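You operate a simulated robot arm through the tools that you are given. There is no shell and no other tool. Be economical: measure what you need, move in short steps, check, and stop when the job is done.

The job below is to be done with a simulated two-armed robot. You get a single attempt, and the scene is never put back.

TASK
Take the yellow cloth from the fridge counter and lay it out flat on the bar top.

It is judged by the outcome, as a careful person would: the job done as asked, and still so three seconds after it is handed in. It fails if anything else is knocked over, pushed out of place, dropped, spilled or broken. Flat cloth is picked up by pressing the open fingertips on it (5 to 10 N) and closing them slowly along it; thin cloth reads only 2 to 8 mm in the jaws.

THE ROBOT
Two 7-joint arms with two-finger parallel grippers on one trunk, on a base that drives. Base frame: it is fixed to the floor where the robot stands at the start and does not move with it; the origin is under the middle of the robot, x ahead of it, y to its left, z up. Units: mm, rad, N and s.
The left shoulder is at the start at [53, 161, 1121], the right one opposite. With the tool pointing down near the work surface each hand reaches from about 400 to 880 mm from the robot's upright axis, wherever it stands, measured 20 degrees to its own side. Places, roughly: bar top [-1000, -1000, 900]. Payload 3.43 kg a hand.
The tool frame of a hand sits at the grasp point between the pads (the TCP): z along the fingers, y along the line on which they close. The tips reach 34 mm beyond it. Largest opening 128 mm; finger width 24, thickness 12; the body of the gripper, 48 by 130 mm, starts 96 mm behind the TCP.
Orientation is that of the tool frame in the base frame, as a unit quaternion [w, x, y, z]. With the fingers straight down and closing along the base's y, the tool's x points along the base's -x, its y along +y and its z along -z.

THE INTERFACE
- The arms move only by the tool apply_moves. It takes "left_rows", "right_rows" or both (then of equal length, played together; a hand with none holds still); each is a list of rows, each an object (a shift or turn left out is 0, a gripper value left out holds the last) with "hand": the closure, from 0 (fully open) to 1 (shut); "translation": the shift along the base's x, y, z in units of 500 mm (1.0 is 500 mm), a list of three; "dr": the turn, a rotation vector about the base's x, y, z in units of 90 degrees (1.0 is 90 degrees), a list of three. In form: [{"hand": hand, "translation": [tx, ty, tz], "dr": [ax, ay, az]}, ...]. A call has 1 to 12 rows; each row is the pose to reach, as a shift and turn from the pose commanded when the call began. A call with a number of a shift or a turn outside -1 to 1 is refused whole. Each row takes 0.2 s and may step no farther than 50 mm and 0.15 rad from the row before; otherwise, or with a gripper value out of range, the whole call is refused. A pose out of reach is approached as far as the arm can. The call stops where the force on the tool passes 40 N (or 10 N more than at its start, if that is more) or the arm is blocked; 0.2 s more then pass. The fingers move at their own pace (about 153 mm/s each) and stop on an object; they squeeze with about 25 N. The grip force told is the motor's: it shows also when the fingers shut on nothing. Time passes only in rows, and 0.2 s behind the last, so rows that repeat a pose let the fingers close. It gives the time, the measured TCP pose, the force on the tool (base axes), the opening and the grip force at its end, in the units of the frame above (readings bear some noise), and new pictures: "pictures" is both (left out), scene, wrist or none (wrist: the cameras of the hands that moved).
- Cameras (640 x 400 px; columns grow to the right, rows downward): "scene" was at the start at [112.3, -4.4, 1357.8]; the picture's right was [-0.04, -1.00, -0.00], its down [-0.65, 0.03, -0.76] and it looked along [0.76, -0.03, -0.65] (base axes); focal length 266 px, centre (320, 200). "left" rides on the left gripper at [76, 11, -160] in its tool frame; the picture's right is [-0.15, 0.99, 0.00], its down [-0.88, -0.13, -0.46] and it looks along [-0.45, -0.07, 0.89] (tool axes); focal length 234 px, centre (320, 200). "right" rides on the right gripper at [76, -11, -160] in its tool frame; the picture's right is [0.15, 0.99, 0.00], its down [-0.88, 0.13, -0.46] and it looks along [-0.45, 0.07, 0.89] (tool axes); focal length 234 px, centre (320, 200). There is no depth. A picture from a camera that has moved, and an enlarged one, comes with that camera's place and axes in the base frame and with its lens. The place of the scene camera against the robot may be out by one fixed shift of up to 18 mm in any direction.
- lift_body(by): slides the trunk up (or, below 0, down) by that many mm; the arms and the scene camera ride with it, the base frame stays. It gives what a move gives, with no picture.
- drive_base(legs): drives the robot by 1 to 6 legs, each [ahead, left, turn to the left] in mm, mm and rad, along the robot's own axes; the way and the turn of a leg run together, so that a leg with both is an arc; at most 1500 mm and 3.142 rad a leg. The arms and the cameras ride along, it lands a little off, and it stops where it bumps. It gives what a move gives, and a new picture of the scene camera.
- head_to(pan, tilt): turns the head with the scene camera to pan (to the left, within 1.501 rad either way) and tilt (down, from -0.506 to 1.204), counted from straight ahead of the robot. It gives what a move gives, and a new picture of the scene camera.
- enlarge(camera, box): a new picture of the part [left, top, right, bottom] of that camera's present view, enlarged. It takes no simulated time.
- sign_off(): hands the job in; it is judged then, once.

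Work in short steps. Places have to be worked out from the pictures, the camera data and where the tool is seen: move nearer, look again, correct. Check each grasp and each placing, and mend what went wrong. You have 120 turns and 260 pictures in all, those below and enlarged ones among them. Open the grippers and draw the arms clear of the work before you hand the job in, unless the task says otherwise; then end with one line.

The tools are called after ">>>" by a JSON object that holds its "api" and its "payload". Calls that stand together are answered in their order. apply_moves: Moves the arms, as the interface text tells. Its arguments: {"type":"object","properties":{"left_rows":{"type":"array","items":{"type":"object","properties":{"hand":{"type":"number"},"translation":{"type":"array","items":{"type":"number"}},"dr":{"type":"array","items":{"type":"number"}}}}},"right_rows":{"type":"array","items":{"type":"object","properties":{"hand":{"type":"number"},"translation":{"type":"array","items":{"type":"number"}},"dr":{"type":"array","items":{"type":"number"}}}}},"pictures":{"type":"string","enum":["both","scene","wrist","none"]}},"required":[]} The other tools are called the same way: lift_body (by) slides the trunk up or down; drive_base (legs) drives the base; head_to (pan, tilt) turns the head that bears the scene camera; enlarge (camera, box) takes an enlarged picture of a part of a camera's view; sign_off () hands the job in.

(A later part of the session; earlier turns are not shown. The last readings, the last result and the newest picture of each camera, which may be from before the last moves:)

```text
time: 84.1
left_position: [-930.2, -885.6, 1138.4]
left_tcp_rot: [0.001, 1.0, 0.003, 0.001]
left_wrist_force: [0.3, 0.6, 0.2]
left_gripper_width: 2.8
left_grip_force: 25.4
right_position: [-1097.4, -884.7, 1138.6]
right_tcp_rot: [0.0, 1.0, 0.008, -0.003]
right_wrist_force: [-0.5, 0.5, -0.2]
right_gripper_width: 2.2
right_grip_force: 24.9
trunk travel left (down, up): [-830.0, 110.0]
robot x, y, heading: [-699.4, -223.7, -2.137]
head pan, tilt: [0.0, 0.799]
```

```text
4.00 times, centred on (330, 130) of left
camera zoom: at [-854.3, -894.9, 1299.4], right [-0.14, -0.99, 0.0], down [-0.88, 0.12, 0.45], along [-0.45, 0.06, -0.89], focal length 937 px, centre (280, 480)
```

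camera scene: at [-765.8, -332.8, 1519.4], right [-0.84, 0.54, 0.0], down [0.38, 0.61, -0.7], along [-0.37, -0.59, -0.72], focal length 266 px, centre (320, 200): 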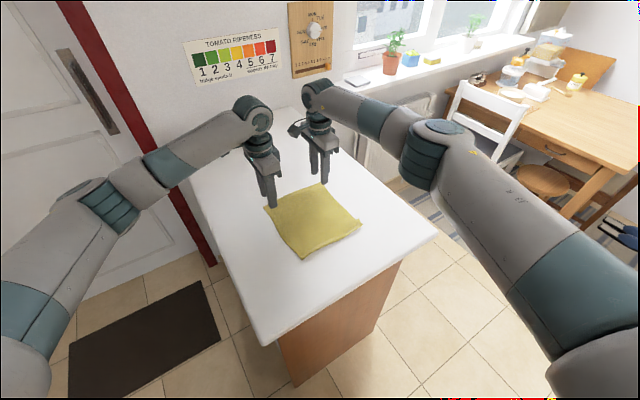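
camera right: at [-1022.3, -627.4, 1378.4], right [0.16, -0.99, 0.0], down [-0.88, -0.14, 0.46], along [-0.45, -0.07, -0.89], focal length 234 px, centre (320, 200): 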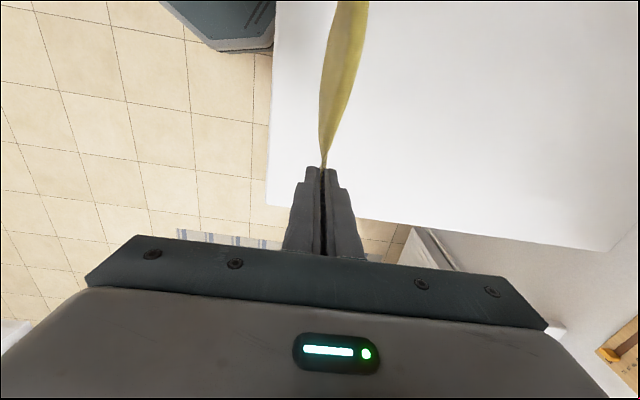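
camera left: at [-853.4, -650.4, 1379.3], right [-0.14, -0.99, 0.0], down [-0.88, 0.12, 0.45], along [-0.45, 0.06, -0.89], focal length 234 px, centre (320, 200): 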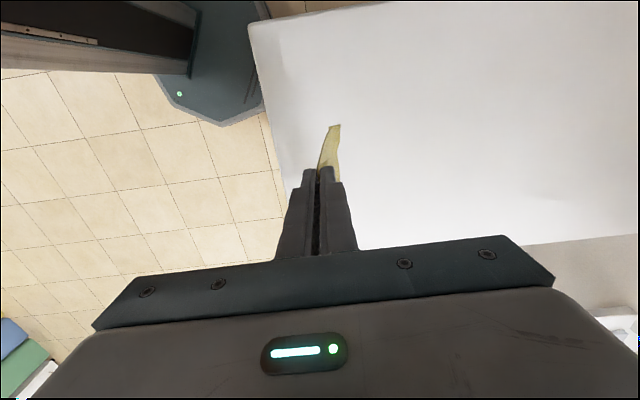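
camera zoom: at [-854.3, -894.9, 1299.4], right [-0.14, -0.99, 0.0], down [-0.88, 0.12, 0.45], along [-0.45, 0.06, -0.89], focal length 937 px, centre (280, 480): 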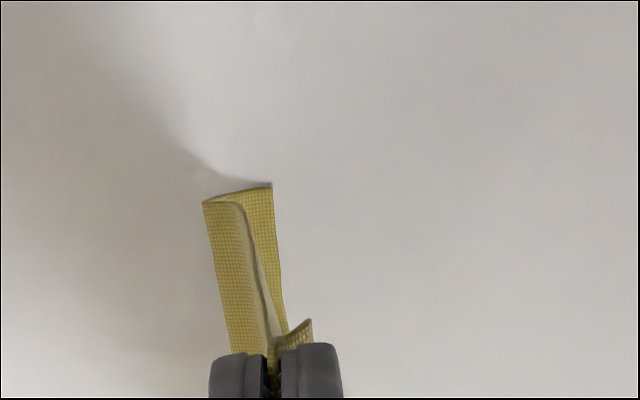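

The hem tip is touching the bar on the -y side, just as wanted. Now I'll draw back and lower together, leading slightly with +y to open the hem flat.

>>> {"api": "apply_moves", "payload": {"left_rows": [{"translation": [0, 0.03, -0.01]}, {"translation": [0, 0.06, -0.04]}, {"translation": [0, 0.1, -0.08]}, {"translation": [0, 0.15, -0.13]}, {"translation": [0, 0.2, -0.18]}, {"translation": [0, 0.25, -0.22]}], "right_rows": [{"translation": [0, 0.03, -0.01]}, {"translation": [0, 0.06, -0.04]}, {"translation": [0, 0.1, -0.08]}, {"translation": [0, 0.15, -0.13]}, {"translation": [0, 0.2, -0.18]}, {"translation": [0, 0.25, -0.22]}]}}

```text
time: 85.5
left_position: [-930.5, -759.5, 1029.4]
left_tcp_rot: [0.002, 1.0, 0.004, 0.001]
left_wrist_force: [0.4, 0.5, 0.0]
left_gripper_width: 2.4
left_grip_force: 24.6
right_position: [-1099.7, -758.6, 1028.7]
right_tcp_rot: [0.0, 1.0, 0.008, -0.001]
right_wrist_force: [-0.3, -0.5, 0.8]
right_gripper_width: 2.3
right_grip_force: 24.5
trunk travel left (down, up): [-830.0, 110.0]
robot x, y, heading: [-700.5, -220.3, -2.142]
head pan, tilt: [0.0, 0.799]
camera scene: at [-767.2, -329.6, 1579.6], right [-0.84, 0.54, 0.0], down [0.38, 0.61, -0.7], along [-0.37, -0.59, -0.72], focal length 266 px, centre (320, 200)
camera right: at [-1022.8, -744.6, 1188.7], right [0.16, -0.99, 0.0], down [-0.88, -0.14, 0.46], along [-0.45, -0.07, -0.89], focal length 234 px, centre (320, 200)
camera left: at [-853.5, -768.0, 1189.4], right [-0.14, -0.99, 0.0], down [-0.88, 0.12, 0.45], along [-0.45, 0.06, -0.89], focal length 234 px, centre (320, 200)
```

scene: 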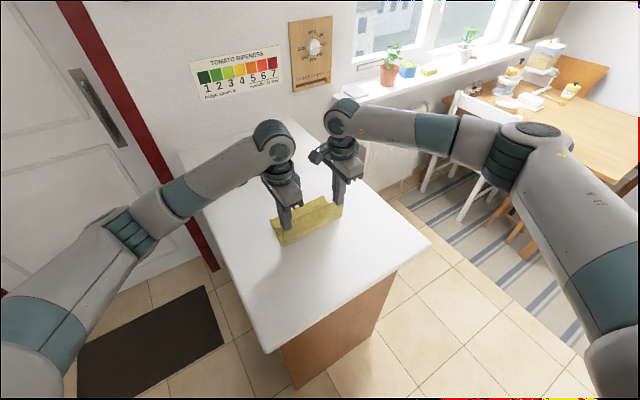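
right: 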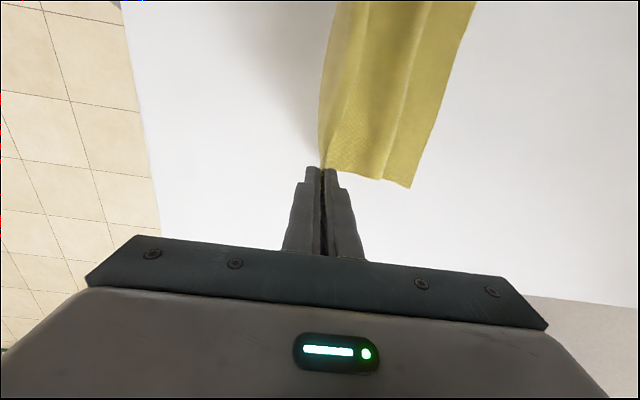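
left: 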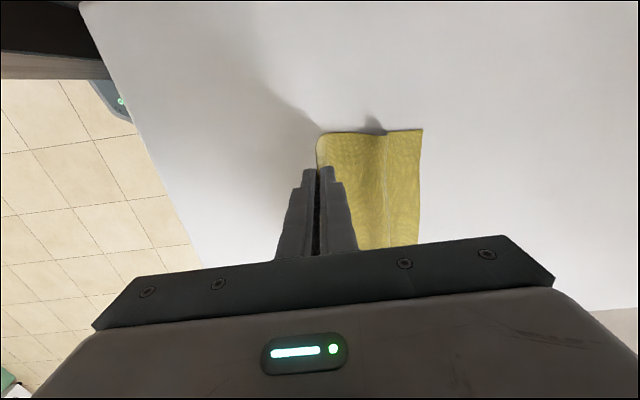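

The hem is now flat out with only a faint crease, and its far edge is at y ≈ -883. I'll continue back until the cloth is nearly taut with the pinched edge about 35 mm above the bar.

>>> {"api": "apply_moves", "payload": {"left_rows": [{"translation": [0, 0.06, -0.03]}, {"translation": [0, 0.12, -0.06]}, {"translation": [0, 0.18, -0.085]}, {"translation": [0, 0.23, -0.105]}, {"translation": [0, 0.255, -0.118]}, {"translation": [0, 0.255, -0.118]}], "right_rows": [{"translation": [0, 0.06, -0.03]}, {"translation": [0, 0.12, -0.06]}, {"translation": [0, 0.18, -0.085]}, {"translation": [0, 0.23, -0.105]}, {"translation": [0, 0.255, -0.118]}, {"translation": [0, 0.255, -0.118]}]}}

>>> {"api": "enlarge", "payload": {"camera": "left", "box": [270, 100, 390, 200]}}

```text
time: 86.9
left_position: [-930.4, -632.4, 968.7]
left_tcp_rot: [0.001, 1.0, 0.003, 0.001]
left_wrist_force: [0.0, 0.7, -0.1]
left_gripper_width: 2.4
left_grip_force: 25.3
right_position: [-1098.7, -633.2, 969.8]
right_tcp_rot: [0.0, 1.0, 0.007, -0.003]
right_wrist_force: [0.5, 0.0, 0.3]
right_gripper_width: 2.4
right_grip_force: 24.9
trunk travel left (down, up): [-830.0, 110.0]
robot x, y, heading: [-693.2, -224.2, -2.137]
head pan, tilt: [0.0, 0.799]
camera scene: at [-766.0, -331.4, 1579.4], right [-0.84, 0.54, 0.0], down [0.38, 0.61, -0.7], along [-0.37, -0.59, -0.72], focal length 266 px, centre (320, 200)
camera right: at [-1022.7, -618.7, 1129.2], right [0.16, -0.99, 0.0], down [-0.88, -0.14, 0.46], along [-0.45, -0.07, -0.89], focal length 234 px, centre (320, 200)
camera left: at [-853.1, -641.9, 1129.6], right [-0.14, -0.99, 0.0], down [-0.88, 0.12, 0.45], along [-0.45, 0.06, -0.89], focal length 234 px, centre (320, 200)
```

scene: 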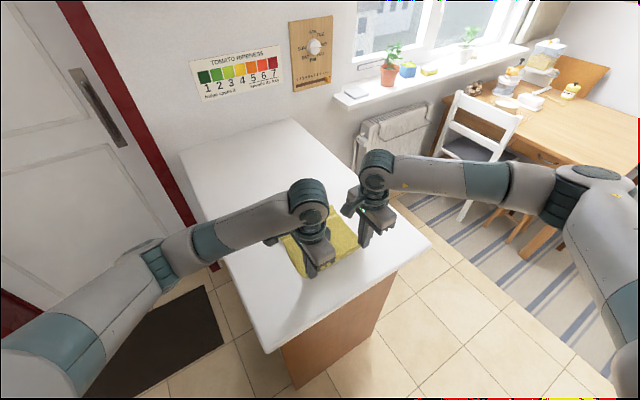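
right: 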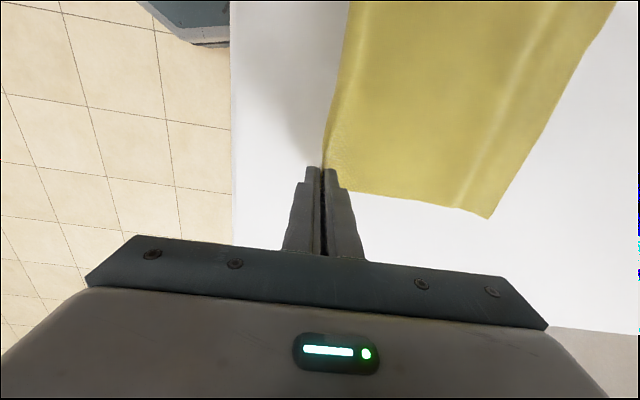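
left: 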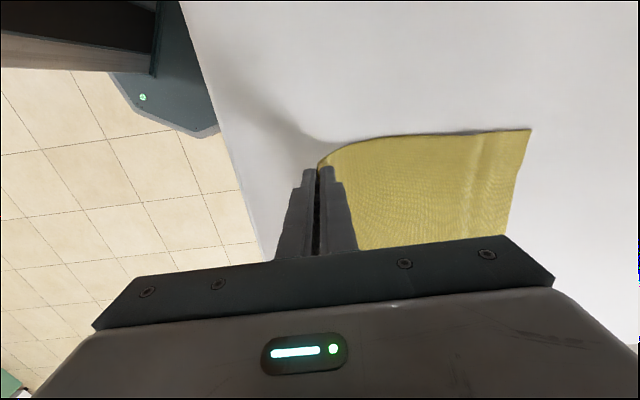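

```text
4.00 times, centred on (330, 150) of left
camera zoom: at [-853.1, -641.9, 1129.6], right [-0.14, -0.99, 0.0], down [-0.88, 0.12, 0.45], along [-0.45, 0.06, -0.89], focal length 937 px, centre (280, 400)
```

zoom: 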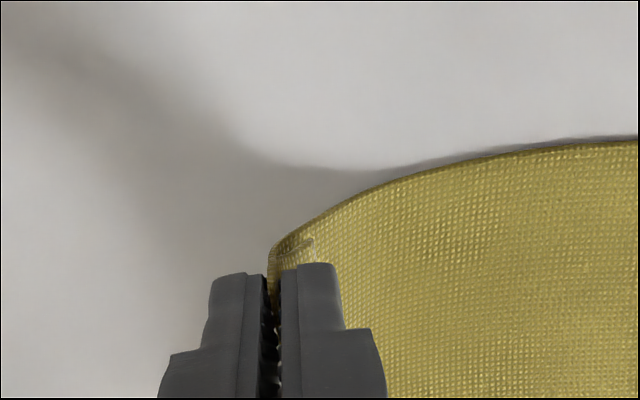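

As expected, a narrow (~8 mm) margin is turned up on top at the fingers. I'll release from this small height so the edge can spring open as it drops, then lift away.

>>> {"api": "apply_moves", "payload": {"left_rows": [{"hand": 0.6, "translation": [0, 0, 0]}, {"translation": [0, 0, 0]}, {"translation": [0, 0, 0.05]}, {"translation": [0, 0.02, 0.14]}, {"translation": [0.04, 0.06, 0.2]}, {"translation": [0.1, 0.1, 0.22]}], "right_rows": [{"hand": 0.6, "translation": [0, 0, 0]}, {"translation": [0, 0, 0]}, {"translation": [0, 0, 0.05]}, {"translation": [0, 0.02, 0.14]}, {"translation": [-0.04, 0.06, 0.2]}, {"translation": [-0.1, 0.1, 0.22]}]}}

```text
time: 88.3
left_position: [-879.2, -580.9, 1080.5]
left_tcp_rot: [0.002, 1.0, 0.004, 0.001]
left_wrist_force: [0.0, 0.1, -0.1]
left_gripper_width: 51.3
left_grip_force: 0.0
right_position: [-1150.3, -583.1, 1080.8]
right_tcp_rot: [0.001, 1.0, 0.008, -0.003]
right_wrist_force: [0.6, 0.6, -0.4]
right_gripper_width: 51.3
right_grip_force: 0.0
trunk travel left (down, up): [-830.0, 110.0]
robot x, y, heading: [-693.0, -218.3, -2.131]
head pan, tilt: [0.0, 0.799]
camera scene: at [-766.4, -328.6, 1579.6], right [-0.84, 0.54, 0.0], down [0.38, 0.6, -0.7], along [-0.37, -0.59, -0.72], focal length 266 px, centre (320, 200)
camera right: at [-1073.4, -567.2, 1240.2], right [0.16, -0.99, 0.0], down [-0.88, -0.14, 0.46], along [-0.45, -0.08, -0.89], focal length 234 px, centre (320, 200)
camera left: at [-803.5, -589.8, 1240.4], right [-0.14, -0.99, 0.0], down [-0.88, 0.12, 0.45], along [-0.45, 0.06, -0.89], focal length 234 px, centre (320, 200)
```

scene: 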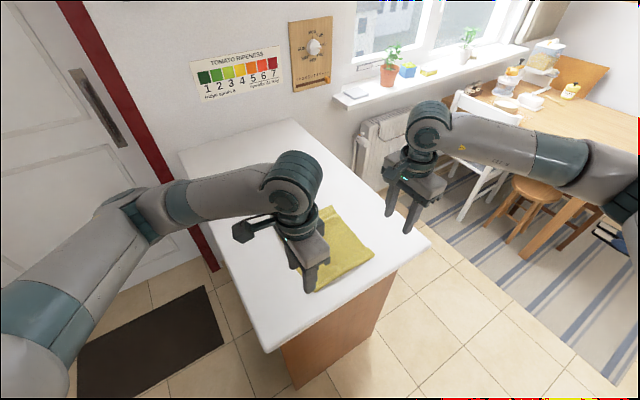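
right: 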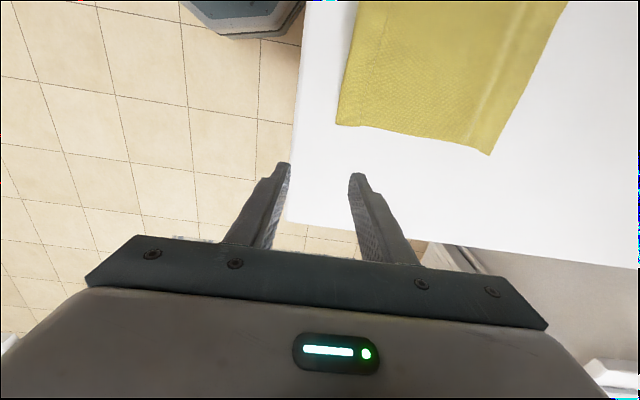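
left: 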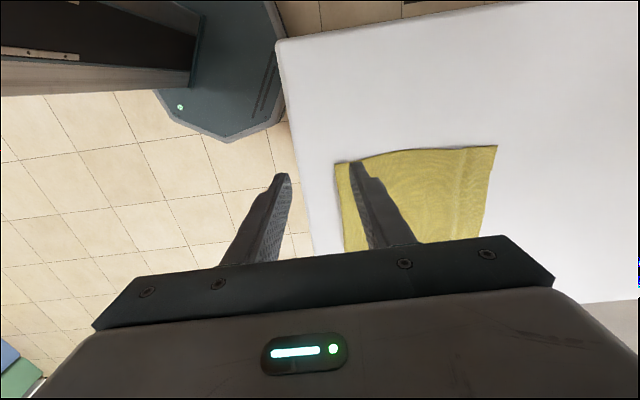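

The cloth opened out; now I'll pull the arms well aside to inspect it closely.

>>> {"api": "apply_moves", "payload": {"left_rows": [{"translation": [0.08, 0.04, 0.04]}, {"translation": [0.16, 0.08, 0.08]}, {"translation": [0.24, 0.12, 0.12]}, {"translation": [0.32, 0.16, 0.14]}], "right_rows": [{"translation": [-0.04, 0.08, 0.04]}, {"translation": [-0.08, 0.16, 0.08]}, {"translation": [-0.12, 0.22, 0.12]}, {"translation": [-0.12, 0.24, 0.14]}], "pictures": "none"}}

>>> {"api": "enlarge", "payload": {"camera": "scene", "box": [240, 170, 420, 310]}}

```text
time: 89.3
left_position: [-806.8, -544.1, 1162.2]
left_tcp_rot: [0.002, 1.0, 0.003, 0.002]
left_wrist_force: [-0.6, -0.9, -0.3]
left_gripper_width: 51.4
left_grip_force: 0.1
left hand out of reach, approached as far as the arm can: row 2, 3, 4
right_position: [-1207.4, -461.0, 1151.2]
right_tcp_rot: [0.0, 1.0, 0.009, -0.003]
right_wrist_force: [0.2, 0.6, 0.7]
right_gripper_width: 51.2
right_grip_force: 0.0
trunk travel left (down, up): [-830.0, 110.0]
robot x, y, heading: [-695.5, -221.0, -2.138]
head pan, tilt: [0.0, 0.799]
```

```text
2.86 times, centred on (330, 240) of scene
camera zoom: at [-765.6, -330.0, 1579.5], right [-0.84, 0.54, 0.0], down [0.38, 0.61, -0.7], along [-0.37, -0.59, -0.72], focal length 761 px, centre (291, 86)
```

zoom: 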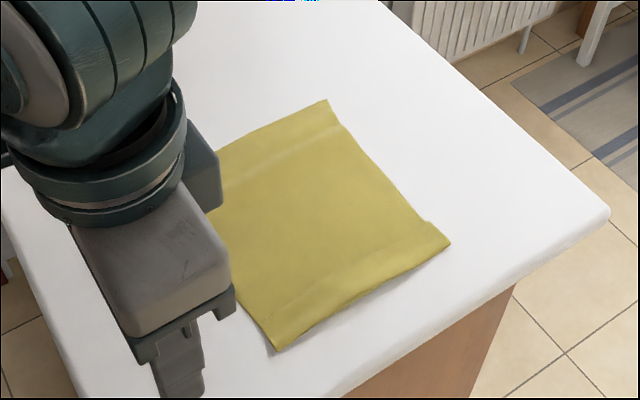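

It's nearly flat: two faint creases and a slightly raised near edge. I'll move the left hand out of view to judge properly.

>>> {"api": "apply_moves", "payload": {"left_rows": [{"translation": [0.0, 0.08, 0.04]}, {"translation": [0.0, 0.16, 0.08]}, {"translation": [0.0, 0.2, 0.12]}], "pictures": "none"}}

>>> {"api": "enlarge", "payload": {"camera": "scene", "box": [260, 190, 400, 310]}}

```text
time: 90.1
left_position: [-818.0, -444.7, 1227.6]
left_tcp_rot: [0.002, 1.0, 0.004, 0.001]
left_wrist_force: [0.1, -0.4, 0.7]
left_gripper_width: 51.3
left_grip_force: 0.0
left hand out of reach, approached as far as the arm can: row 1, 2, 3
right_position: [-1208.2, -462.2, 1152.0]
right_tcp_rot: [0.0, 1.0, 0.008, -0.003]
right_wrist_force: [-0.6, 0.2, 0.1]
right_gripper_width: 51.3
right_grip_force: 0.1
trunk travel left (down, up): [-830.0, 110.0]
robot x, y, heading: [-692.9, -221.9, -2.141]
head pan, tilt: [0.0, 0.799]
```

```text
3.33 times, centred on (330, 250) of scene
camera zoom: at [-765.6, -330.0, 1579.5], right [-0.84, 0.54, 0.0], down [0.38, 0.61, -0.7], along [-0.37, -0.59, -0.72], focal length 888 px, centre (287, 33)
```

zoom: 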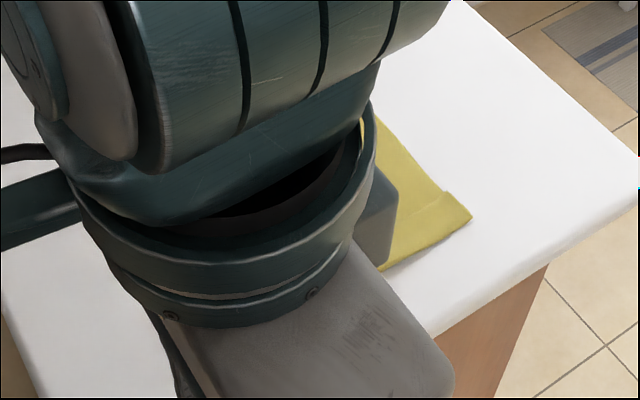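

The left hand still blocks the head camera, so I'll use the wrist cameras for a close look.

>>> {"api": "enlarge", "payload": {"camera": "right", "box": [320, 0, 560, 160]}}

>>> {"api": "enlarge", "payload": {"camera": "left", "box": [320, 80, 560, 240]}}

```text
2.50 times, centred on (440, 80) of right
camera zoom: at [-1132.0, -448.0, 1309.9], right [0.16, -0.99, 0.0], down [-0.88, -0.14, 0.46], along [-0.45, -0.07, -0.89], focal length 585 px, centre (20, 500)
```

zoom: 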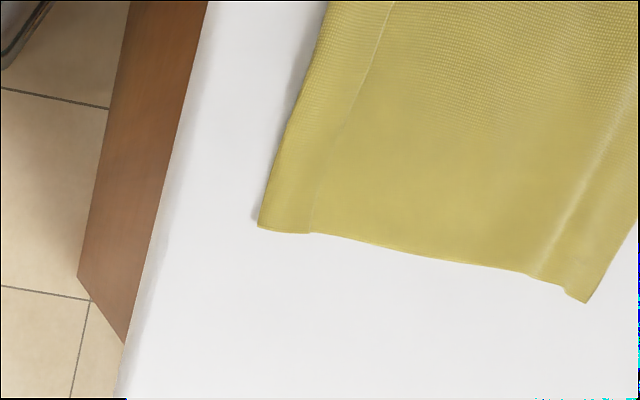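

```text
2.50 times, centred on (440, 160) of left
camera zoom: at [-742.0, -453.5, 1387.9], right [-0.14, -0.99, 0.0], down [-0.88, 0.12, 0.45], along [-0.45, 0.06, -0.89], focal length 585 px, centre (20, 300)
```

zoom: 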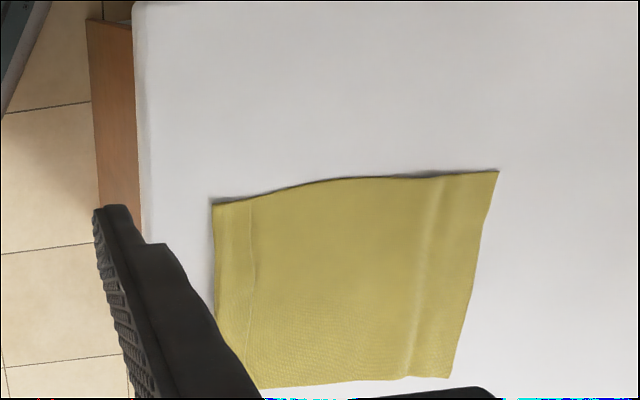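

The length measures about 237 mm, still ~30 mm short of the original 270, so the near strip may be a margin turned over on top. I'll zoom right in to check.

>>> {"api": "enlarge", "payload": {"camera": "right", "box": [405, 50, 465, 100]}}

>>> {"api": "enlarge", "payload": {"camera": "left", "box": [390, 145, 450, 185]}}

```text
8.00 times, centred on (435, 75) of right
camera zoom: at [-1132.0, -448.0, 1309.9], right [0.16, -0.99, 0.0], down [-0.88, -0.14, 0.46], along [-0.45, -0.07, -0.89], focal length 1873 px, centre (-600, 1200)
```

zoom: 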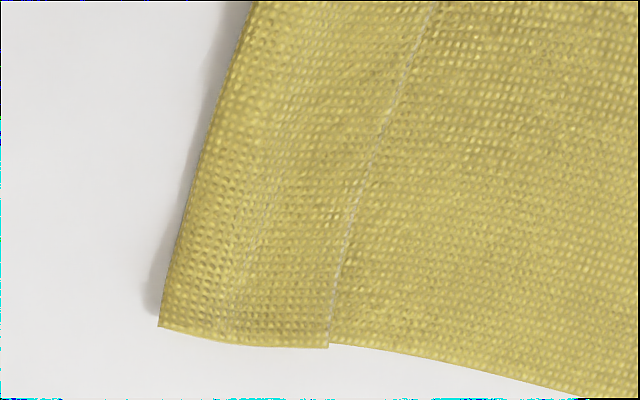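

```text
10.00 times, centred on (420, 165) of left
camera zoom: at [-742.0, -453.5, 1387.9], right [-0.14, -0.99, 0.0], down [-0.88, 0.12, 0.45], along [-0.45, 0.06, -0.89], focal length 2342 px, centre (-680, 550)
```

zoom: 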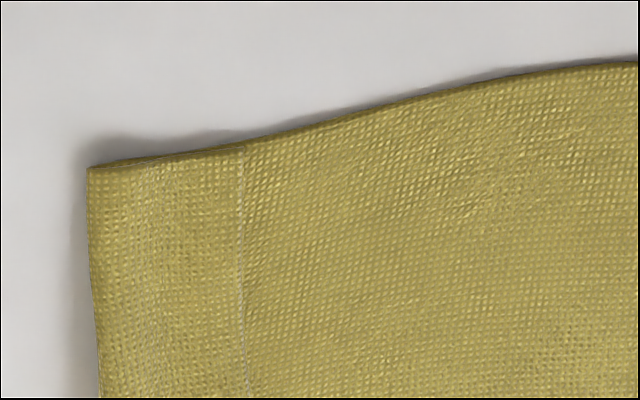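

Confirmed: a ~33 mm strip is folded over on top at the near edge (fold at y ≈ -599, free edge at y ≈ -632). I'll unroll it with the reverse of the pinch: inner fingers holding the body, outer fingers on the flap, opening to sweep it outward. First I'll bring the hands above it.

>>> {"api": "apply_moves", "payload": {"left_rows": [{"hand": 0.845, "translation": [-0.07, -0.05, -0.03]}, {"translation": [-0.14, -0.1, -0.06]}, {"translation": [-0.2, -0.15, -0.09]}], "right_rows": [{"hand": 0.845, "translation": [0.04, -0.08, -0.03]}, {"translation": [0.08, -0.16, -0.06]}, {"translation": [0.12, -0.24, -0.1]}], "pictures": "none"}}

```text
time: 90.9
left_position: [-917.6, -522.5, 1181.9]
left_tcp_rot: [0.002, 1.0, 0.003, 0.0]
left_wrist_force: [-0.4, 0.1, -1.5]
left_gripper_width: 19.8
left_grip_force: 0.0
right_position: [-1150.2, -583.4, 1100.4]
right_tcp_rot: [0.0, 1.0, 0.006, -0.003]
right_wrist_force: [0.9, -0.7, -0.8]
right_gripper_width: 19.8
right_grip_force: 0.1
trunk travel left (down, up): [-830.0, 110.0]
robot x, y, heading: [-692.1, -220.6, -2.133]
head pan, tilt: [0.0, 0.799]
```

>>> {"api": "apply_moves", "payload": {"left_rows": [{"translation": [-0.007, -0.04, -0.074]}, {"translation": [-0.014, -0.08, -0.148]}, {"translation": [-0.02, -0.12, -0.222]}, {"translation": [-0.026, -0.16, -0.296]}, {"translation": [-0.032, -0.2, -0.37]}, {"translation": [-0.038, -0.237, -0.444]}], "right_rows": [{"translation": [0.015, -0.02, -0.05]}, {"translation": [0.03, -0.04, -0.1]}, {"translation": [0.045, -0.06, -0.15]}, {"translation": [0.06, -0.08, -0.2]}, {"translation": [0.075, -0.1, -0.24]}, {"translation": [0.088, -0.116, -0.28]}], "pictures": "wrist"}}

```text
time: 92.3
left_position: [-937.4, -639.2, 959.5]
left_tcp_rot: [0.001, 1.0, 0.003, 0.001]
left_wrist_force: [0.3, -0.1, 1.2]
left_gripper_width: 20.0
left_grip_force: 0.1
right_position: [-1104.4, -642.3, 959.3]
right_tcp_rot: [-0.001, 1.0, 0.008, -0.002]
right_wrist_force: [1.0, 0.6, 0.6]
right_gripper_width: 19.5
right_grip_force: 0.0
trunk travel left (down, up): [-830.0, 110.0]
robot x, y, heading: [-697.8, -223.9, -2.133]
head pan, tilt: [0.0, 0.799]
camera right: at [-1027.9, -627.0, 1119.0], right [0.16, -0.99, 0.0], down [-0.88, -0.14, 0.46], along [-0.45, -0.07, -0.89], focal length 234 px, centre (320, 200)
camera left: at [-860.5, -649.2, 1120.3], right [-0.14, -0.99, 0.0], down [-0.88, 0.12, 0.45], along [-0.45, 0.06, -0.89], focal length 234 px, centre (320, 200)
```

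right: 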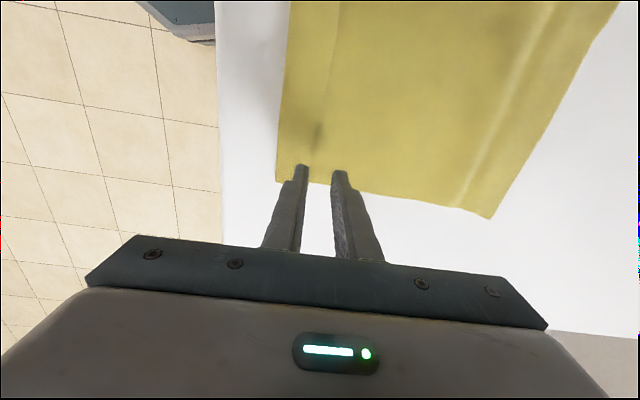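
left: 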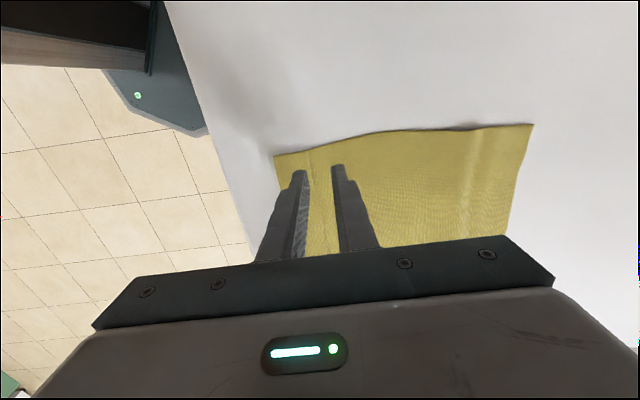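

Positioned: outer fingers over the flap's free edge, inner fingers on the body. I'll lower to light contact, then open slowly while shifting +y so the inner fingers stay still.

>>> {"api": "apply_moves", "payload": {"left_rows": [{"translation": [0, 0, -0.03]}, {"translation": [0, 0, -0.042]}, {"translation": [0, 0, -0.047]}, {"hand": 0.805, "translation": [0, 0.005, -0.047]}, {"hand": 0.765, "translation": [0, 0.01, -0.047]}, {"hand": 0.725, "translation": [0, 0.015, -0.047]}, {"hand": 0.685, "translation": [0, 0.02, -0.047]}, {"hand": 0.645, "translation": [0, 0.025, -0.047]}, {"hand": 0.605, "translation": [0, 0.03, -0.047]}, {"hand": 0.565, "translation": [0, 0.035, -0.047]}, {"hand": 0.525, "translation": [0, 0.04, -0.047]}], "right_rows": [{"translation": [0, 0, -0.03]}, {"translation": [0, 0, -0.042]}, {"translation": [0, 0, -0.047]}, {"hand": 0.805, "translation": [0, 0.005, -0.047]}, {"hand": 0.765, "translation": [0, 0.01, -0.047]}, {"hand": 0.725, "translation": [0, 0.015, -0.047]}, {"hand": 0.685, "translation": [0, 0.02, -0.047]}, {"hand": 0.645, "translation": [0, 0.025, -0.047]}, {"hand": 0.605, "translation": [0, 0.03, -0.047]}, {"hand": 0.565, "translation": [0, 0.035, -0.047]}, {"hand": 0.525, "translation": [0, 0.04, -0.047]}], "pictures": "wrist"}}

```text
time: 94.7
left_position: [-937.2, -619.1, 936.8]
left_tcp_rot: [0.002, 1.0, 0.005, 0.001]
left_wrist_force: [0.4, -0.4, 2.5]
left_gripper_width: 60.6
left_grip_force: 0.2
right_position: [-1104.6, -620.8, 936.4]
right_tcp_rot: [0.0, 1.0, 0.008, -0.003]
right_wrist_force: [-0.3, -0.1, 1.4]
right_gripper_width: 60.8
right_grip_force: 0.0
trunk travel left (down, up): [-830.0, 110.0]
robot x, y, heading: [-694.5, -216.0, -2.131]
head pan, tilt: [0.0, 0.799]
camera right: at [-1028.4, -606.2, 1095.9], right [0.16, -0.99, 0.0], down [-0.88, -0.14, 0.46], along [-0.45, -0.07, -0.89], focal length 234 px, centre (320, 200)
camera left: at [-860.6, -628.6, 1097.4], right [-0.14, -0.99, 0.0], down [-0.88, 0.12, 0.45], along [-0.45, 0.06, -0.89], focal length 234 px, centre (320, 200)
```

right: 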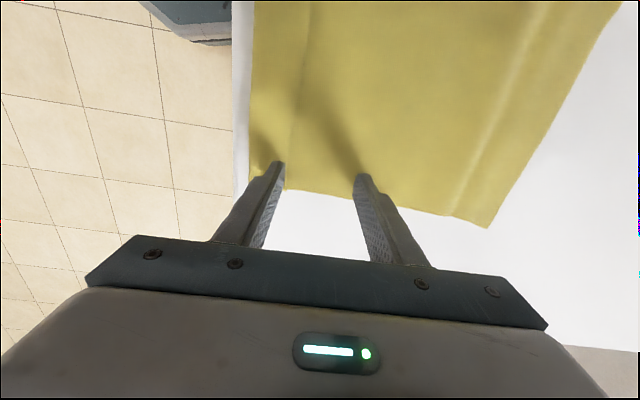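
left: 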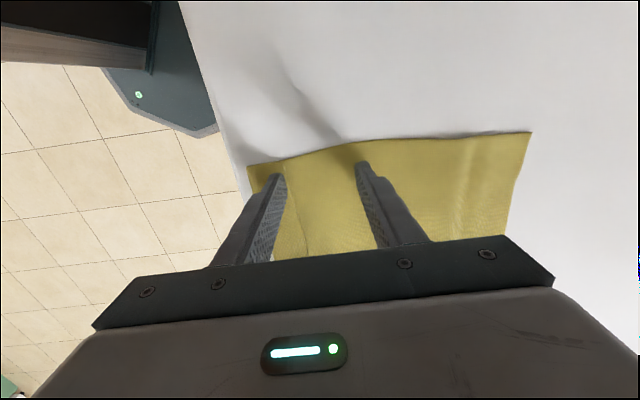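

The whole cloth slid 40 mm toward the robot instead of unrolling (near edge y ≈ -556). It slides easily under light pressure, so I'll use that: press further back on the cloth and drag it away from the bar's end first.

>>> {"api": "apply_moves", "payload": {"left_rows": [{"translation": [0, 0, 0.04]}, {"hand": 0.9, "translation": [0, -0.08, 0.04]}, {"translation": [0, -0.16, 0.04]}, {"translation": [0, -0.24, 0.03]}, {"translation": [0, -0.24, 0.005]}, {"translation": [0, -0.24, -0.002]}, {"translation": [0, -0.28, -0.002]}, {"translation": [0, -0.32, -0.002]}, {"translation": [0, -0.36, -0.002]}, {"translation": [0, -0.4, -0.002]}, {"translation": [0, -0.43, -0.002]}, {"translation": [0, -0.43, 0.04]}], "right_rows": [{"translation": [0, 0, 0.04]}, {"hand": 0.9, "translation": [0, -0.08, 0.04]}, {"translation": [0, -0.16, 0.04]}, {"translation": [0, -0.24, 0.03]}, {"translation": [0, -0.24, 0.005]}, {"translation": [0, -0.24, -0.002]}, {"translation": [0, -0.28, -0.002]}, {"translation": [0, -0.32, -0.002]}, {"translation": [0, -0.36, -0.002]}, {"translation": [0, -0.4, -0.002]}, {"translation": [0, -0.43, -0.002]}, {"translation": [0, -0.43, 0.04]}]}}

```text
time: 97.3
left_position: [-936.6, -834.1, 958.6]
left_tcp_rot: [0.002, 1.0, 0.003, 0.001]
left_wrist_force: [0.5, 0.3, 0.2]
left_gripper_width: 12.6
left_grip_force: 0.0
right_position: [-1105.1, -834.0, 957.4]
right_tcp_rot: [0.001, 1.0, 0.007, -0.003]
right_wrist_force: [0.7, 0.1, 0.4]
right_gripper_width: 12.5
right_grip_force: 0.0
trunk travel left (down, up): [-830.0, 110.0]
robot x, y, heading: [-695.2, -219.7, -2.139]
head pan, tilt: [0.0, 0.799]
camera scene: at [-766.5, -329.4, 1579.5], right [-0.84, 0.54, 0.0], down [0.38, 0.6, -0.7], along [-0.37, -0.59, -0.72], focal length 266 px, centre (320, 200)
camera right: at [-1028.5, -820.2, 1116.1], right [0.16, -0.99, 0.0], down [-0.88, -0.14, 0.46], along [-0.45, -0.07, -0.89], focal length 234 px, centre (320, 200)
camera left: at [-860.5, -842.7, 1118.7], right [-0.14, -0.99, 0.0], down [-0.88, 0.13, 0.45], along [-0.45, 0.06, -0.89], focal length 234 px, centre (320, 200)
```

scene: 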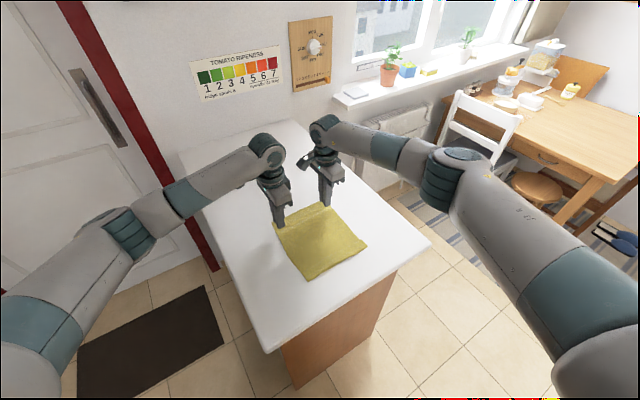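
right: 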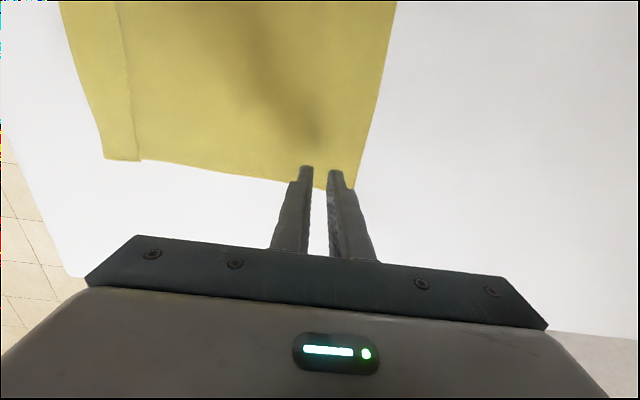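
left: 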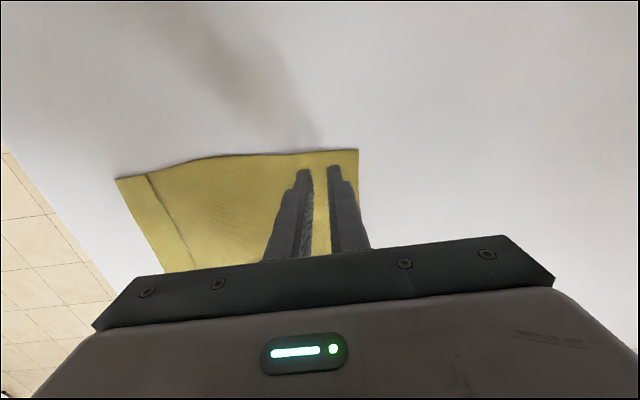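

The drag worked nicely: the far crease is smoothed out and the cloth sits at y -871 to -628. Only the ~35 mm turned-over strip remains (free edge y ≈ -663). I'll hold the body firmly with the right hand and sweep the flap outward with one left finger; first, into position.

>>> {"api": "apply_moves", "payload": {"left_rows": [{"hand": 0.685, "translation": [-0.01, 0.08, 0.02]}, {"translation": [-0.02, 0.16, 0.02]}, {"translation": [-0.03, 0.24, 0.02]}, {"translation": [-0.046, 0.304, 0.0]}, {"translation": [-0.046, 0.304, -0.02]}], "right_rows": [{"hand": 1.0, "translation": [0.03, 0.04, 0.02]}, {"translation": [0.06, 0.08, 0.02]}, {"translation": [0.09, 0.128, 0.01]}, {"translation": [0.09, 0.128, -0.03]}, {"translation": [0.09, 0.128, -0.044]}], "pictures": "wrist"}}

```text
time: 98.5
left_position: [-958.5, -682.7, 948.1]
left_tcp_rot: [0.001, 1.0, 0.004, 0.001]
left_wrist_force: [3.8, -0.4, -7.3]
left_gripper_width: 40.2
left_grip_force: 0.0
right_position: [-1059.9, -771.8, 935.6]
right_tcp_rot: [0.0, 1.0, 0.007, -0.002]
right_wrist_force: [-5.5, 0.9, 7.8]
right_gripper_width: 0.0
right_grip_force: 25.3
trunk travel left (down, up): [-830.0, 110.0]
robot x, y, heading: [-696.6, -220.8, -2.134]
head pan, tilt: [0.0, 0.799]
camera right: at [-983.2, -757.5, 1094.6], right [0.16, -0.99, 0.0], down [-0.88, -0.14, 0.46], along [-0.45, -0.07, -0.89], focal length 234 px, centre (320, 200)
camera left: at [-882.9, -691.8, 1107.7], right [-0.14, -0.99, 0.0], down [-0.88, 0.12, 0.45], along [-0.45, 0.06, -0.89], focal length 234 px, centre (320, 200)
```

right: 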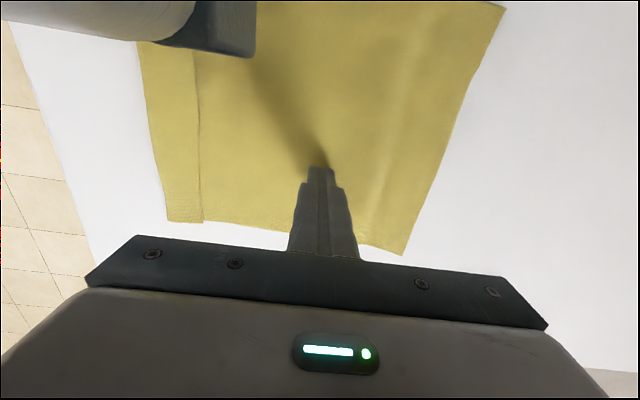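
left: 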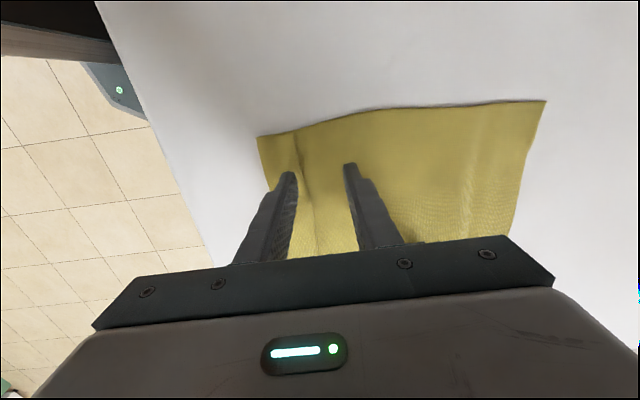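

The hands are touching slightly: the right wrist camera is against the left gripper. I'll ease the right hand away in -x and press it on the cloth there.

>>> {"api": "apply_moves", "payload": {"right_rows": [{"translation": [-0.02, -0.01, 0.03]}, {"translation": [-0.05, -0.04, 0.03]}, {"translation": [-0.05, -0.04, 0.0]}, {"translation": [-0.05, -0.04, -0.003]}], "pictures": "none"}}

```text
time: 99.5
left_position: [-959.3, -680.9, 948.1]
left_tcp_rot: [0.002, 1.0, 0.005, 0.001]
left_wrist_force: [0.2, -0.7, 0.4]
left_gripper_width: 40.2
left_grip_force: 0.0
right_position: [-1085.1, -791.9, 934.9]
right_tcp_rot: [0.001, 1.0, 0.007, -0.002]
right_wrist_force: [-1.2, 0.8, 10.6]
right_gripper_width: 0.0
right_grip_force: 25.3
trunk travel left (down, up): [-830.0, 110.0]
robot x, y, heading: [-697.4, -220.0, -2.133]
head pan, tilt: [0.0, 0.799]
```

Clear of each other, with the right holding the body at about 10 N. Now the left finger goes down on the flap and sweeps +y.

>>> {"api": "apply_moves", "payload": {"left_rows": [{"translation": [0, 0, -0.016]}, {"translation": [0, 0, -0.023]}, {"translation": [0, 0.015, -0.0235]}, {"translation": [0, 0.03, -0.0235]}, {"translation": [0, 0.045, -0.0235]}, {"translation": [0, 0.06, -0.0235]}, {"translation": [0, 0.08, -0.0235]}, {"translation": [0, 0.1, -0.0235]}, {"translation": [0, 0.12, -0.0235]}], "pictures": "wrist"}}

```text
time: 101.5
left_position: [-959.1, -621.4, 935.6]
left_tcp_rot: [0.003, 1.0, 0.004, 0.001]
left_wrist_force: [-1.6, -4.9, 9.4]
left_gripper_width: 37.5
left_grip_force: 0.0
right_position: [-1084.9, -790.8, 936.1]
right_tcp_rot: [0.001, 1.0, 0.009, -0.003]
right_wrist_force: [-0.2, -1.0, 18.7]
right_gripper_width: 0.1
right_grip_force: 25.3
trunk travel left (down, up): [-830.0, 110.0]
robot x, y, heading: [-694.9, -222.5, -2.133]
head pan, tilt: [0.0, 0.799]
camera left: at [-882.4, -629.7, 1096.6], right [-0.14, -0.99, 0.01], down [-0.88, 0.13, 0.46], along [-0.45, 0.06, -0.89], focal length 234 px, centre (320, 200)
```

left: 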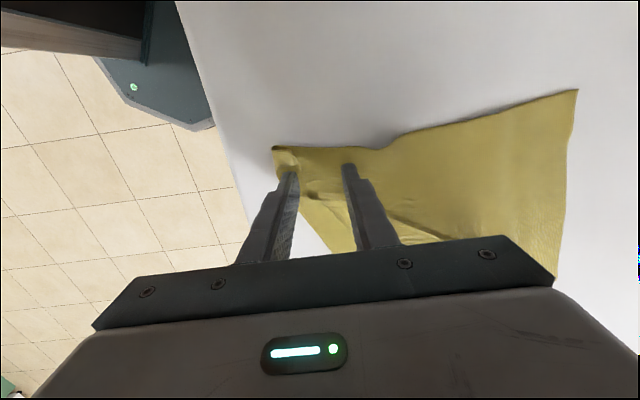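

The corner was drawn out, though skewed. I'll lift the left hand slightly and look at what the flap did.

>>> {"api": "apply_moves", "payload": {"left_rows": [{"translation": [0, 0, 0.04]}, {"translation": [0.04, 0.06, 0.12]}, {"translation": [0.08, 0.12, 0.18]}], "right_rows": [{"translation": [0, 0, 0.04]}, {"translation": [0, 0, 0.1]}, {"translation": [-0.02, 0.02, 0.18]}]}}

>>> {"api": "enlarge", "payload": {"camera": "left", "box": [300, 100, 560, 260]}}

```text
refused: row 2 steps farther than a row can; nothing moved
```

```text
2.46 times, centred on (430, 180) of left
camera zoom: at [-882.4, -629.7, 1096.6], right [-0.14, -0.99, 0.01], down [-0.88, 0.13, 0.46], along [-0.45, 0.06, -0.89], focal length 576 px, centre (49, 249)
```

zoom: 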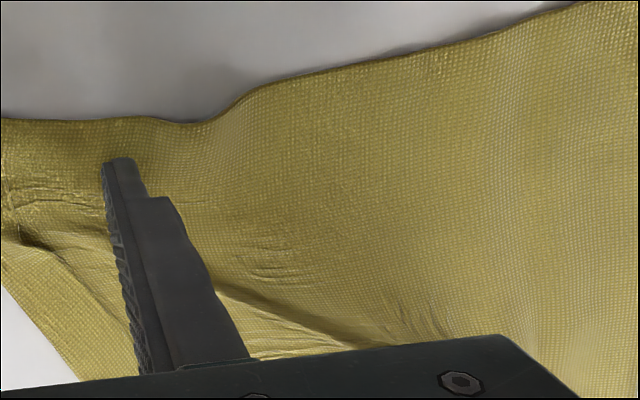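

>>> {"api": "apply_moves", "payload": {"left_rows": [{"translation": [0, 0, 0.04]}, {"translation": [0.02, 0.04, 0.11]}, {"translation": [0.05, 0.08, 0.18]}, {"translation": [0.08, 0.12, 0.24]}], "right_rows": [{"translation": [0, 0, 0.04]}, {"translation": [0, 0, 0.1]}, {"translation": [-0.02, 0.02, 0.17]}, {"translation": [-0.04, 0.04, 0.24]}]}}

>>> {"api": "enlarge", "payload": {"camera": "left", "box": [320, 80, 560, 240]}}

```text
time: 102.5
left_position: [-920.2, -560.0, 1054.9]
left_tcp_rot: [0.003, 1.0, 0.004, 0.002]
left_wrist_force: [-0.7, 0.1, -1.0]
left_gripper_width: 40.3
left_grip_force: 0.1
right_position: [-1105.4, -770.4, 1054.1]
right_tcp_rot: [0.001, 1.0, 0.008, -0.002]
right_wrist_force: [-0.7, 0.7, -0.3]
right_gripper_width: 0.1
right_grip_force: 25.0
trunk travel left (down, up): [-830.0, 110.0]
robot x, y, heading: [-696.1, -222.5, -2.133]
head pan, tilt: [0.0, 0.799]
camera scene: at [-766.6, -328.9, 1579.4], right [-0.84, 0.54, 0.0], down [0.38, 0.6, -0.7], along [-0.37, -0.59, -0.72], focal length 266 px, centre (320, 200)
camera right: at [-1029.1, -756.1, 1213.2], right [0.16, -0.99, 0.0], down [-0.88, -0.14, 0.46], along [-0.45, -0.07, -0.89], focal length 234 px, centre (320, 200)
camera left: at [-843.2, -570.2, 1216.6], right [-0.14, -0.99, 0.0], down [-0.88, 0.12, 0.45], along [-0.45, 0.06, -0.89], focal length 234 px, centre (320, 200)
```

scene: 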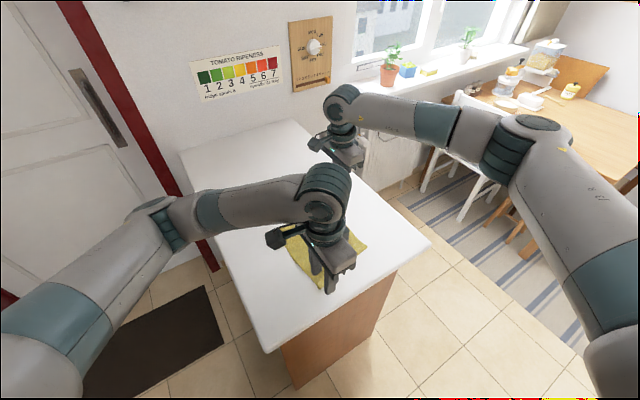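
right: 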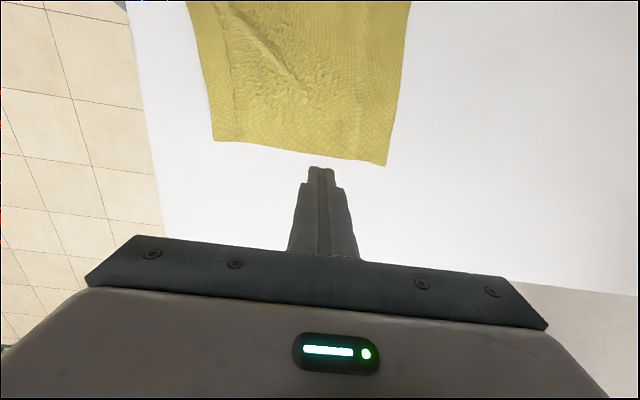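
left: 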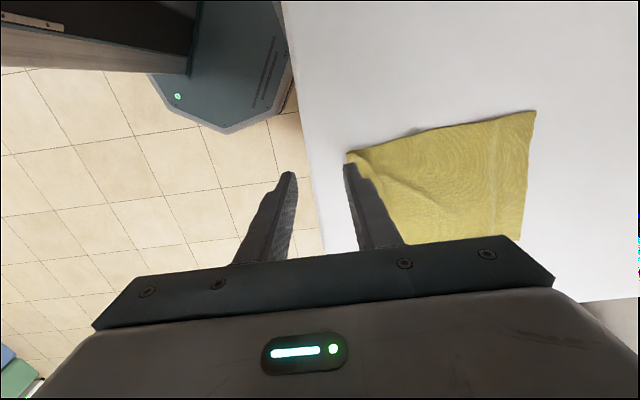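

```text
2.50 times, centred on (440, 160) of left
camera zoom: at [-843.2, -570.2, 1216.6], right [-0.14, -0.99, 0.0], down [-0.88, 0.12, 0.45], along [-0.45, 0.06, -0.89], focal length 585 px, centre (20, 300)
```

zoom: 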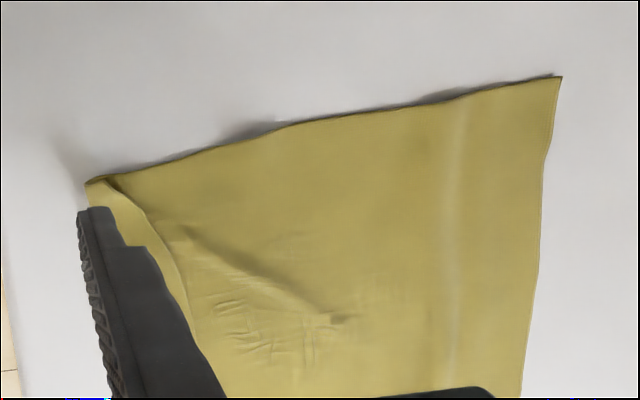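

The flap is partly rolled and the corner has wrinkled, so a clean re-lay is better. The strip is now on the top side, so if I hold the far edge the strip will hang as a hem pointing toward the robot. Laying hem-first near me with the hands moving away suits that. I'll position over the far corners, at about (-916, -839) and (-1119, -865).

>>> {"api": "apply_moves", "payload": {"left_rows": [{"hand": 0.655, "translation": [-0.01, -0.09, 0]}, {"translation": [-0.02, -0.18, 0]}, {"translation": [-0.024, -0.27, 0]}, {"translation": [-0.024, -0.36, -0.01]}, {"translation": [-0.024, -0.44, -0.05]}, {"translation": [-0.024, -0.502, -0.11]}, {"translation": [-0.024, -0.502, -0.17]}], "right_rows": [{"hand": 0.655, "translation": [0.0, -0.03, 0]}, {"translation": [0.004, -0.06, 0]}, {"translation": [0.008, -0.09, 0]}, {"translation": [0.008, -0.126, -0.01]}, {"translation": [0.008, -0.126, -0.05]}, {"translation": [0.008, -0.126, -0.11]}, {"translation": [0.008, -0.126, -0.17]}], "pictures": "wrist"}}

```text
time: 104.1
left_position: [-933.5, -814.2, 970.6]
left_tcp_rot: [0.0, 1.0, 0.005, 0.001]
left_wrist_force: [-0.1, -0.6, 0.0]
left_gripper_width: 44.2
left_grip_force: 0.0
right_position: [-1100.2, -837.3, 967.9]
right_tcp_rot: [0.0, 1.0, 0.008, -0.003]
right_wrist_force: [-0.5, -0.8, -0.1]
right_gripper_width: 43.9
right_grip_force: 0.1
trunk travel left (down, up): [-830.0, 110.0]
robot x, y, heading: [-698.1, -227.7, -2.136]
head pan, tilt: [0.0, 0.799]
camera right: at [-1023.8, -822.0, 1126.9], right [0.16, -0.99, 0.0], down [-0.88, -0.14, 0.46], along [-0.45, -0.07, -0.89], focal length 234 px, centre (320, 200)
camera left: at [-855.7, -823.9, 1131.1], right [-0.14, -0.99, 0.0], down [-0.88, 0.12, 0.45], along [-0.45, 0.06, -0.89], focal length 234 px, centre (320, 200)
```

right: 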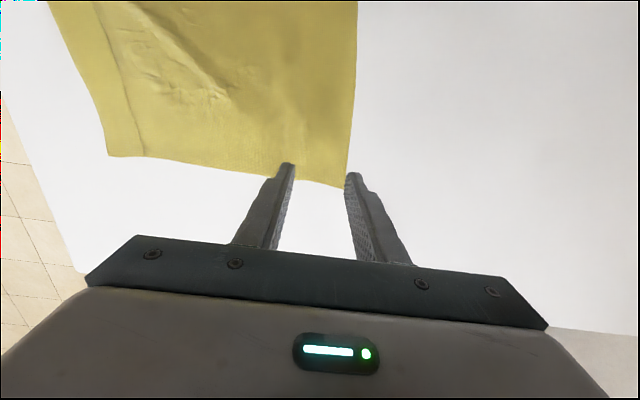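
left: 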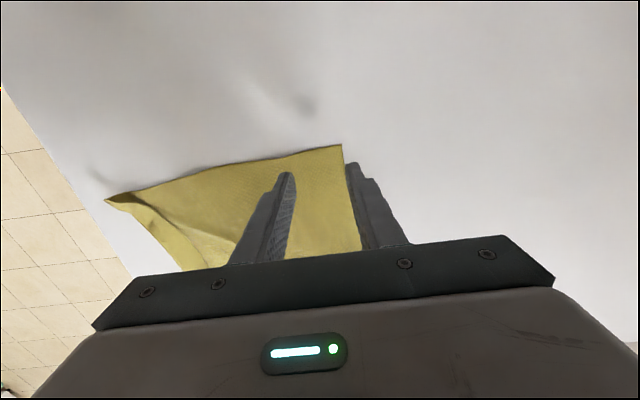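

Edges at the grip points: left y ≈ -839, right y ≈ -862. I'll shift slightly, press, and close with the hands moving outward as before, in one go.

>>> {"api": "apply_moves", "payload": {"left_rows": [{"translation": [0, 0.012, -0.05]}, {"translation": [0, 0.012, -0.069]}, {"translation": [0, 0.012, -0.0735]}, {"hand": 0.695, "translation": [0, 0.007, -0.0735]}, {"hand": 0.735, "translation": [0, 0.002, -0.0735]}, {"hand": 0.775, "translation": [0, -0.003, -0.0735]}, {"hand": 0.815, "translation": [0, -0.008, -0.0735]}, {"hand": 0.855, "translation": [0, -0.013, -0.0735]}, {"hand": 0.895, "translation": [0, -0.018, -0.0735]}, {"hand": 0.935, "translation": [0, -0.023, -0.0735]}, {"hand": 1.0, "translation": [0, -0.028, -0.0735]}, {"hand": 1.0, "translation": [0, -0.028, -0.072]}], "right_rows": [{"translation": [0, 0.012, -0.045]}, {"translation": [0, 0.012, -0.063]}, {"translation": [0, 0.012, -0.068]}, {"hand": 0.695, "translation": [0, 0.007, -0.068]}, {"hand": 0.735, "translation": [0, 0.002, -0.068]}, {"hand": 0.775, "translation": [0, -0.003, -0.068]}, {"hand": 0.815, "translation": [0, -0.008, -0.068]}, {"hand": 0.855, "translation": [0, -0.013, -0.068]}, {"hand": 0.895, "translation": [0, -0.018, -0.068]}, {"hand": 0.935, "translation": [0, -0.023, -0.068]}, {"hand": 1.0, "translation": [0, -0.028, -0.068]}, {"hand": 1.0, "translation": [0, -0.028, -0.067]}], "pictures": "wrist"}}

```text
time: 106.7
left_position: [-932.5, -825.1, 935.4]
left_tcp_rot: [0.003, 1.0, 0.004, 0.001]
left_wrist_force: [-2.2, 4.1, 18.3]
left_gripper_width: 2.5
left_grip_force: 25.4
right_position: [-1100.2, -849.3, 936.2]
right_tcp_rot: [0.001, 1.0, 0.008, -0.003]
right_wrist_force: [0.6, 0.6, 0.7]
right_gripper_width: 2.4
right_grip_force: 25.4
trunk travel left (down, up): [-830.0, 110.0]
robot x, y, heading: [-698.1, -220.7, -2.133]
head pan, tilt: [0.0, 0.799]
camera right: at [-1024.4, -832.4, 1095.3], right [0.16, -0.99, 0.0], down [-0.88, -0.14, 0.46], along [-0.45, -0.08, -0.89], focal length 234 px, centre (320, 200)
camera left: at [-855.4, -834.6, 1096.0], right [-0.14, -0.99, 0.0], down [-0.88, 0.13, 0.45], along [-0.45, 0.06, -0.89], focal length 234 px, centre (320, 200)
```

right: 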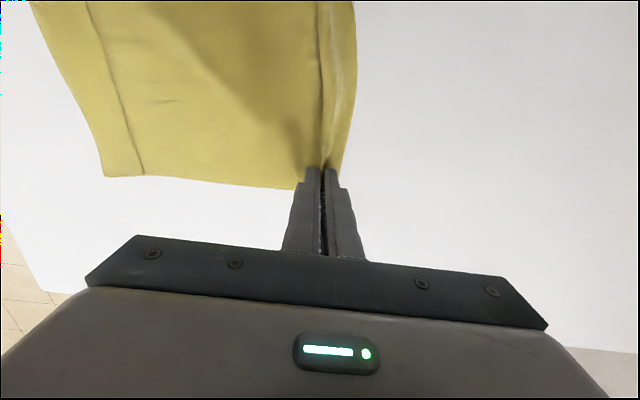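
left: 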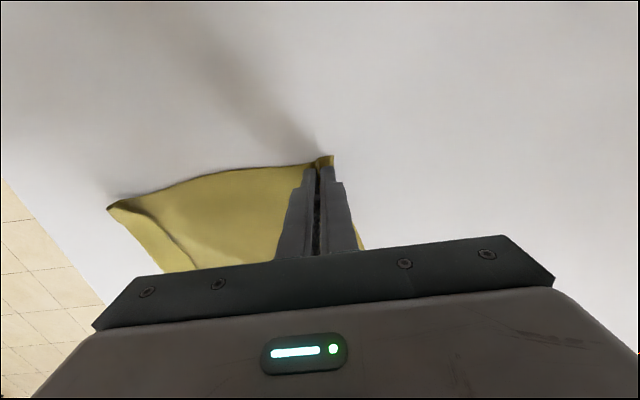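

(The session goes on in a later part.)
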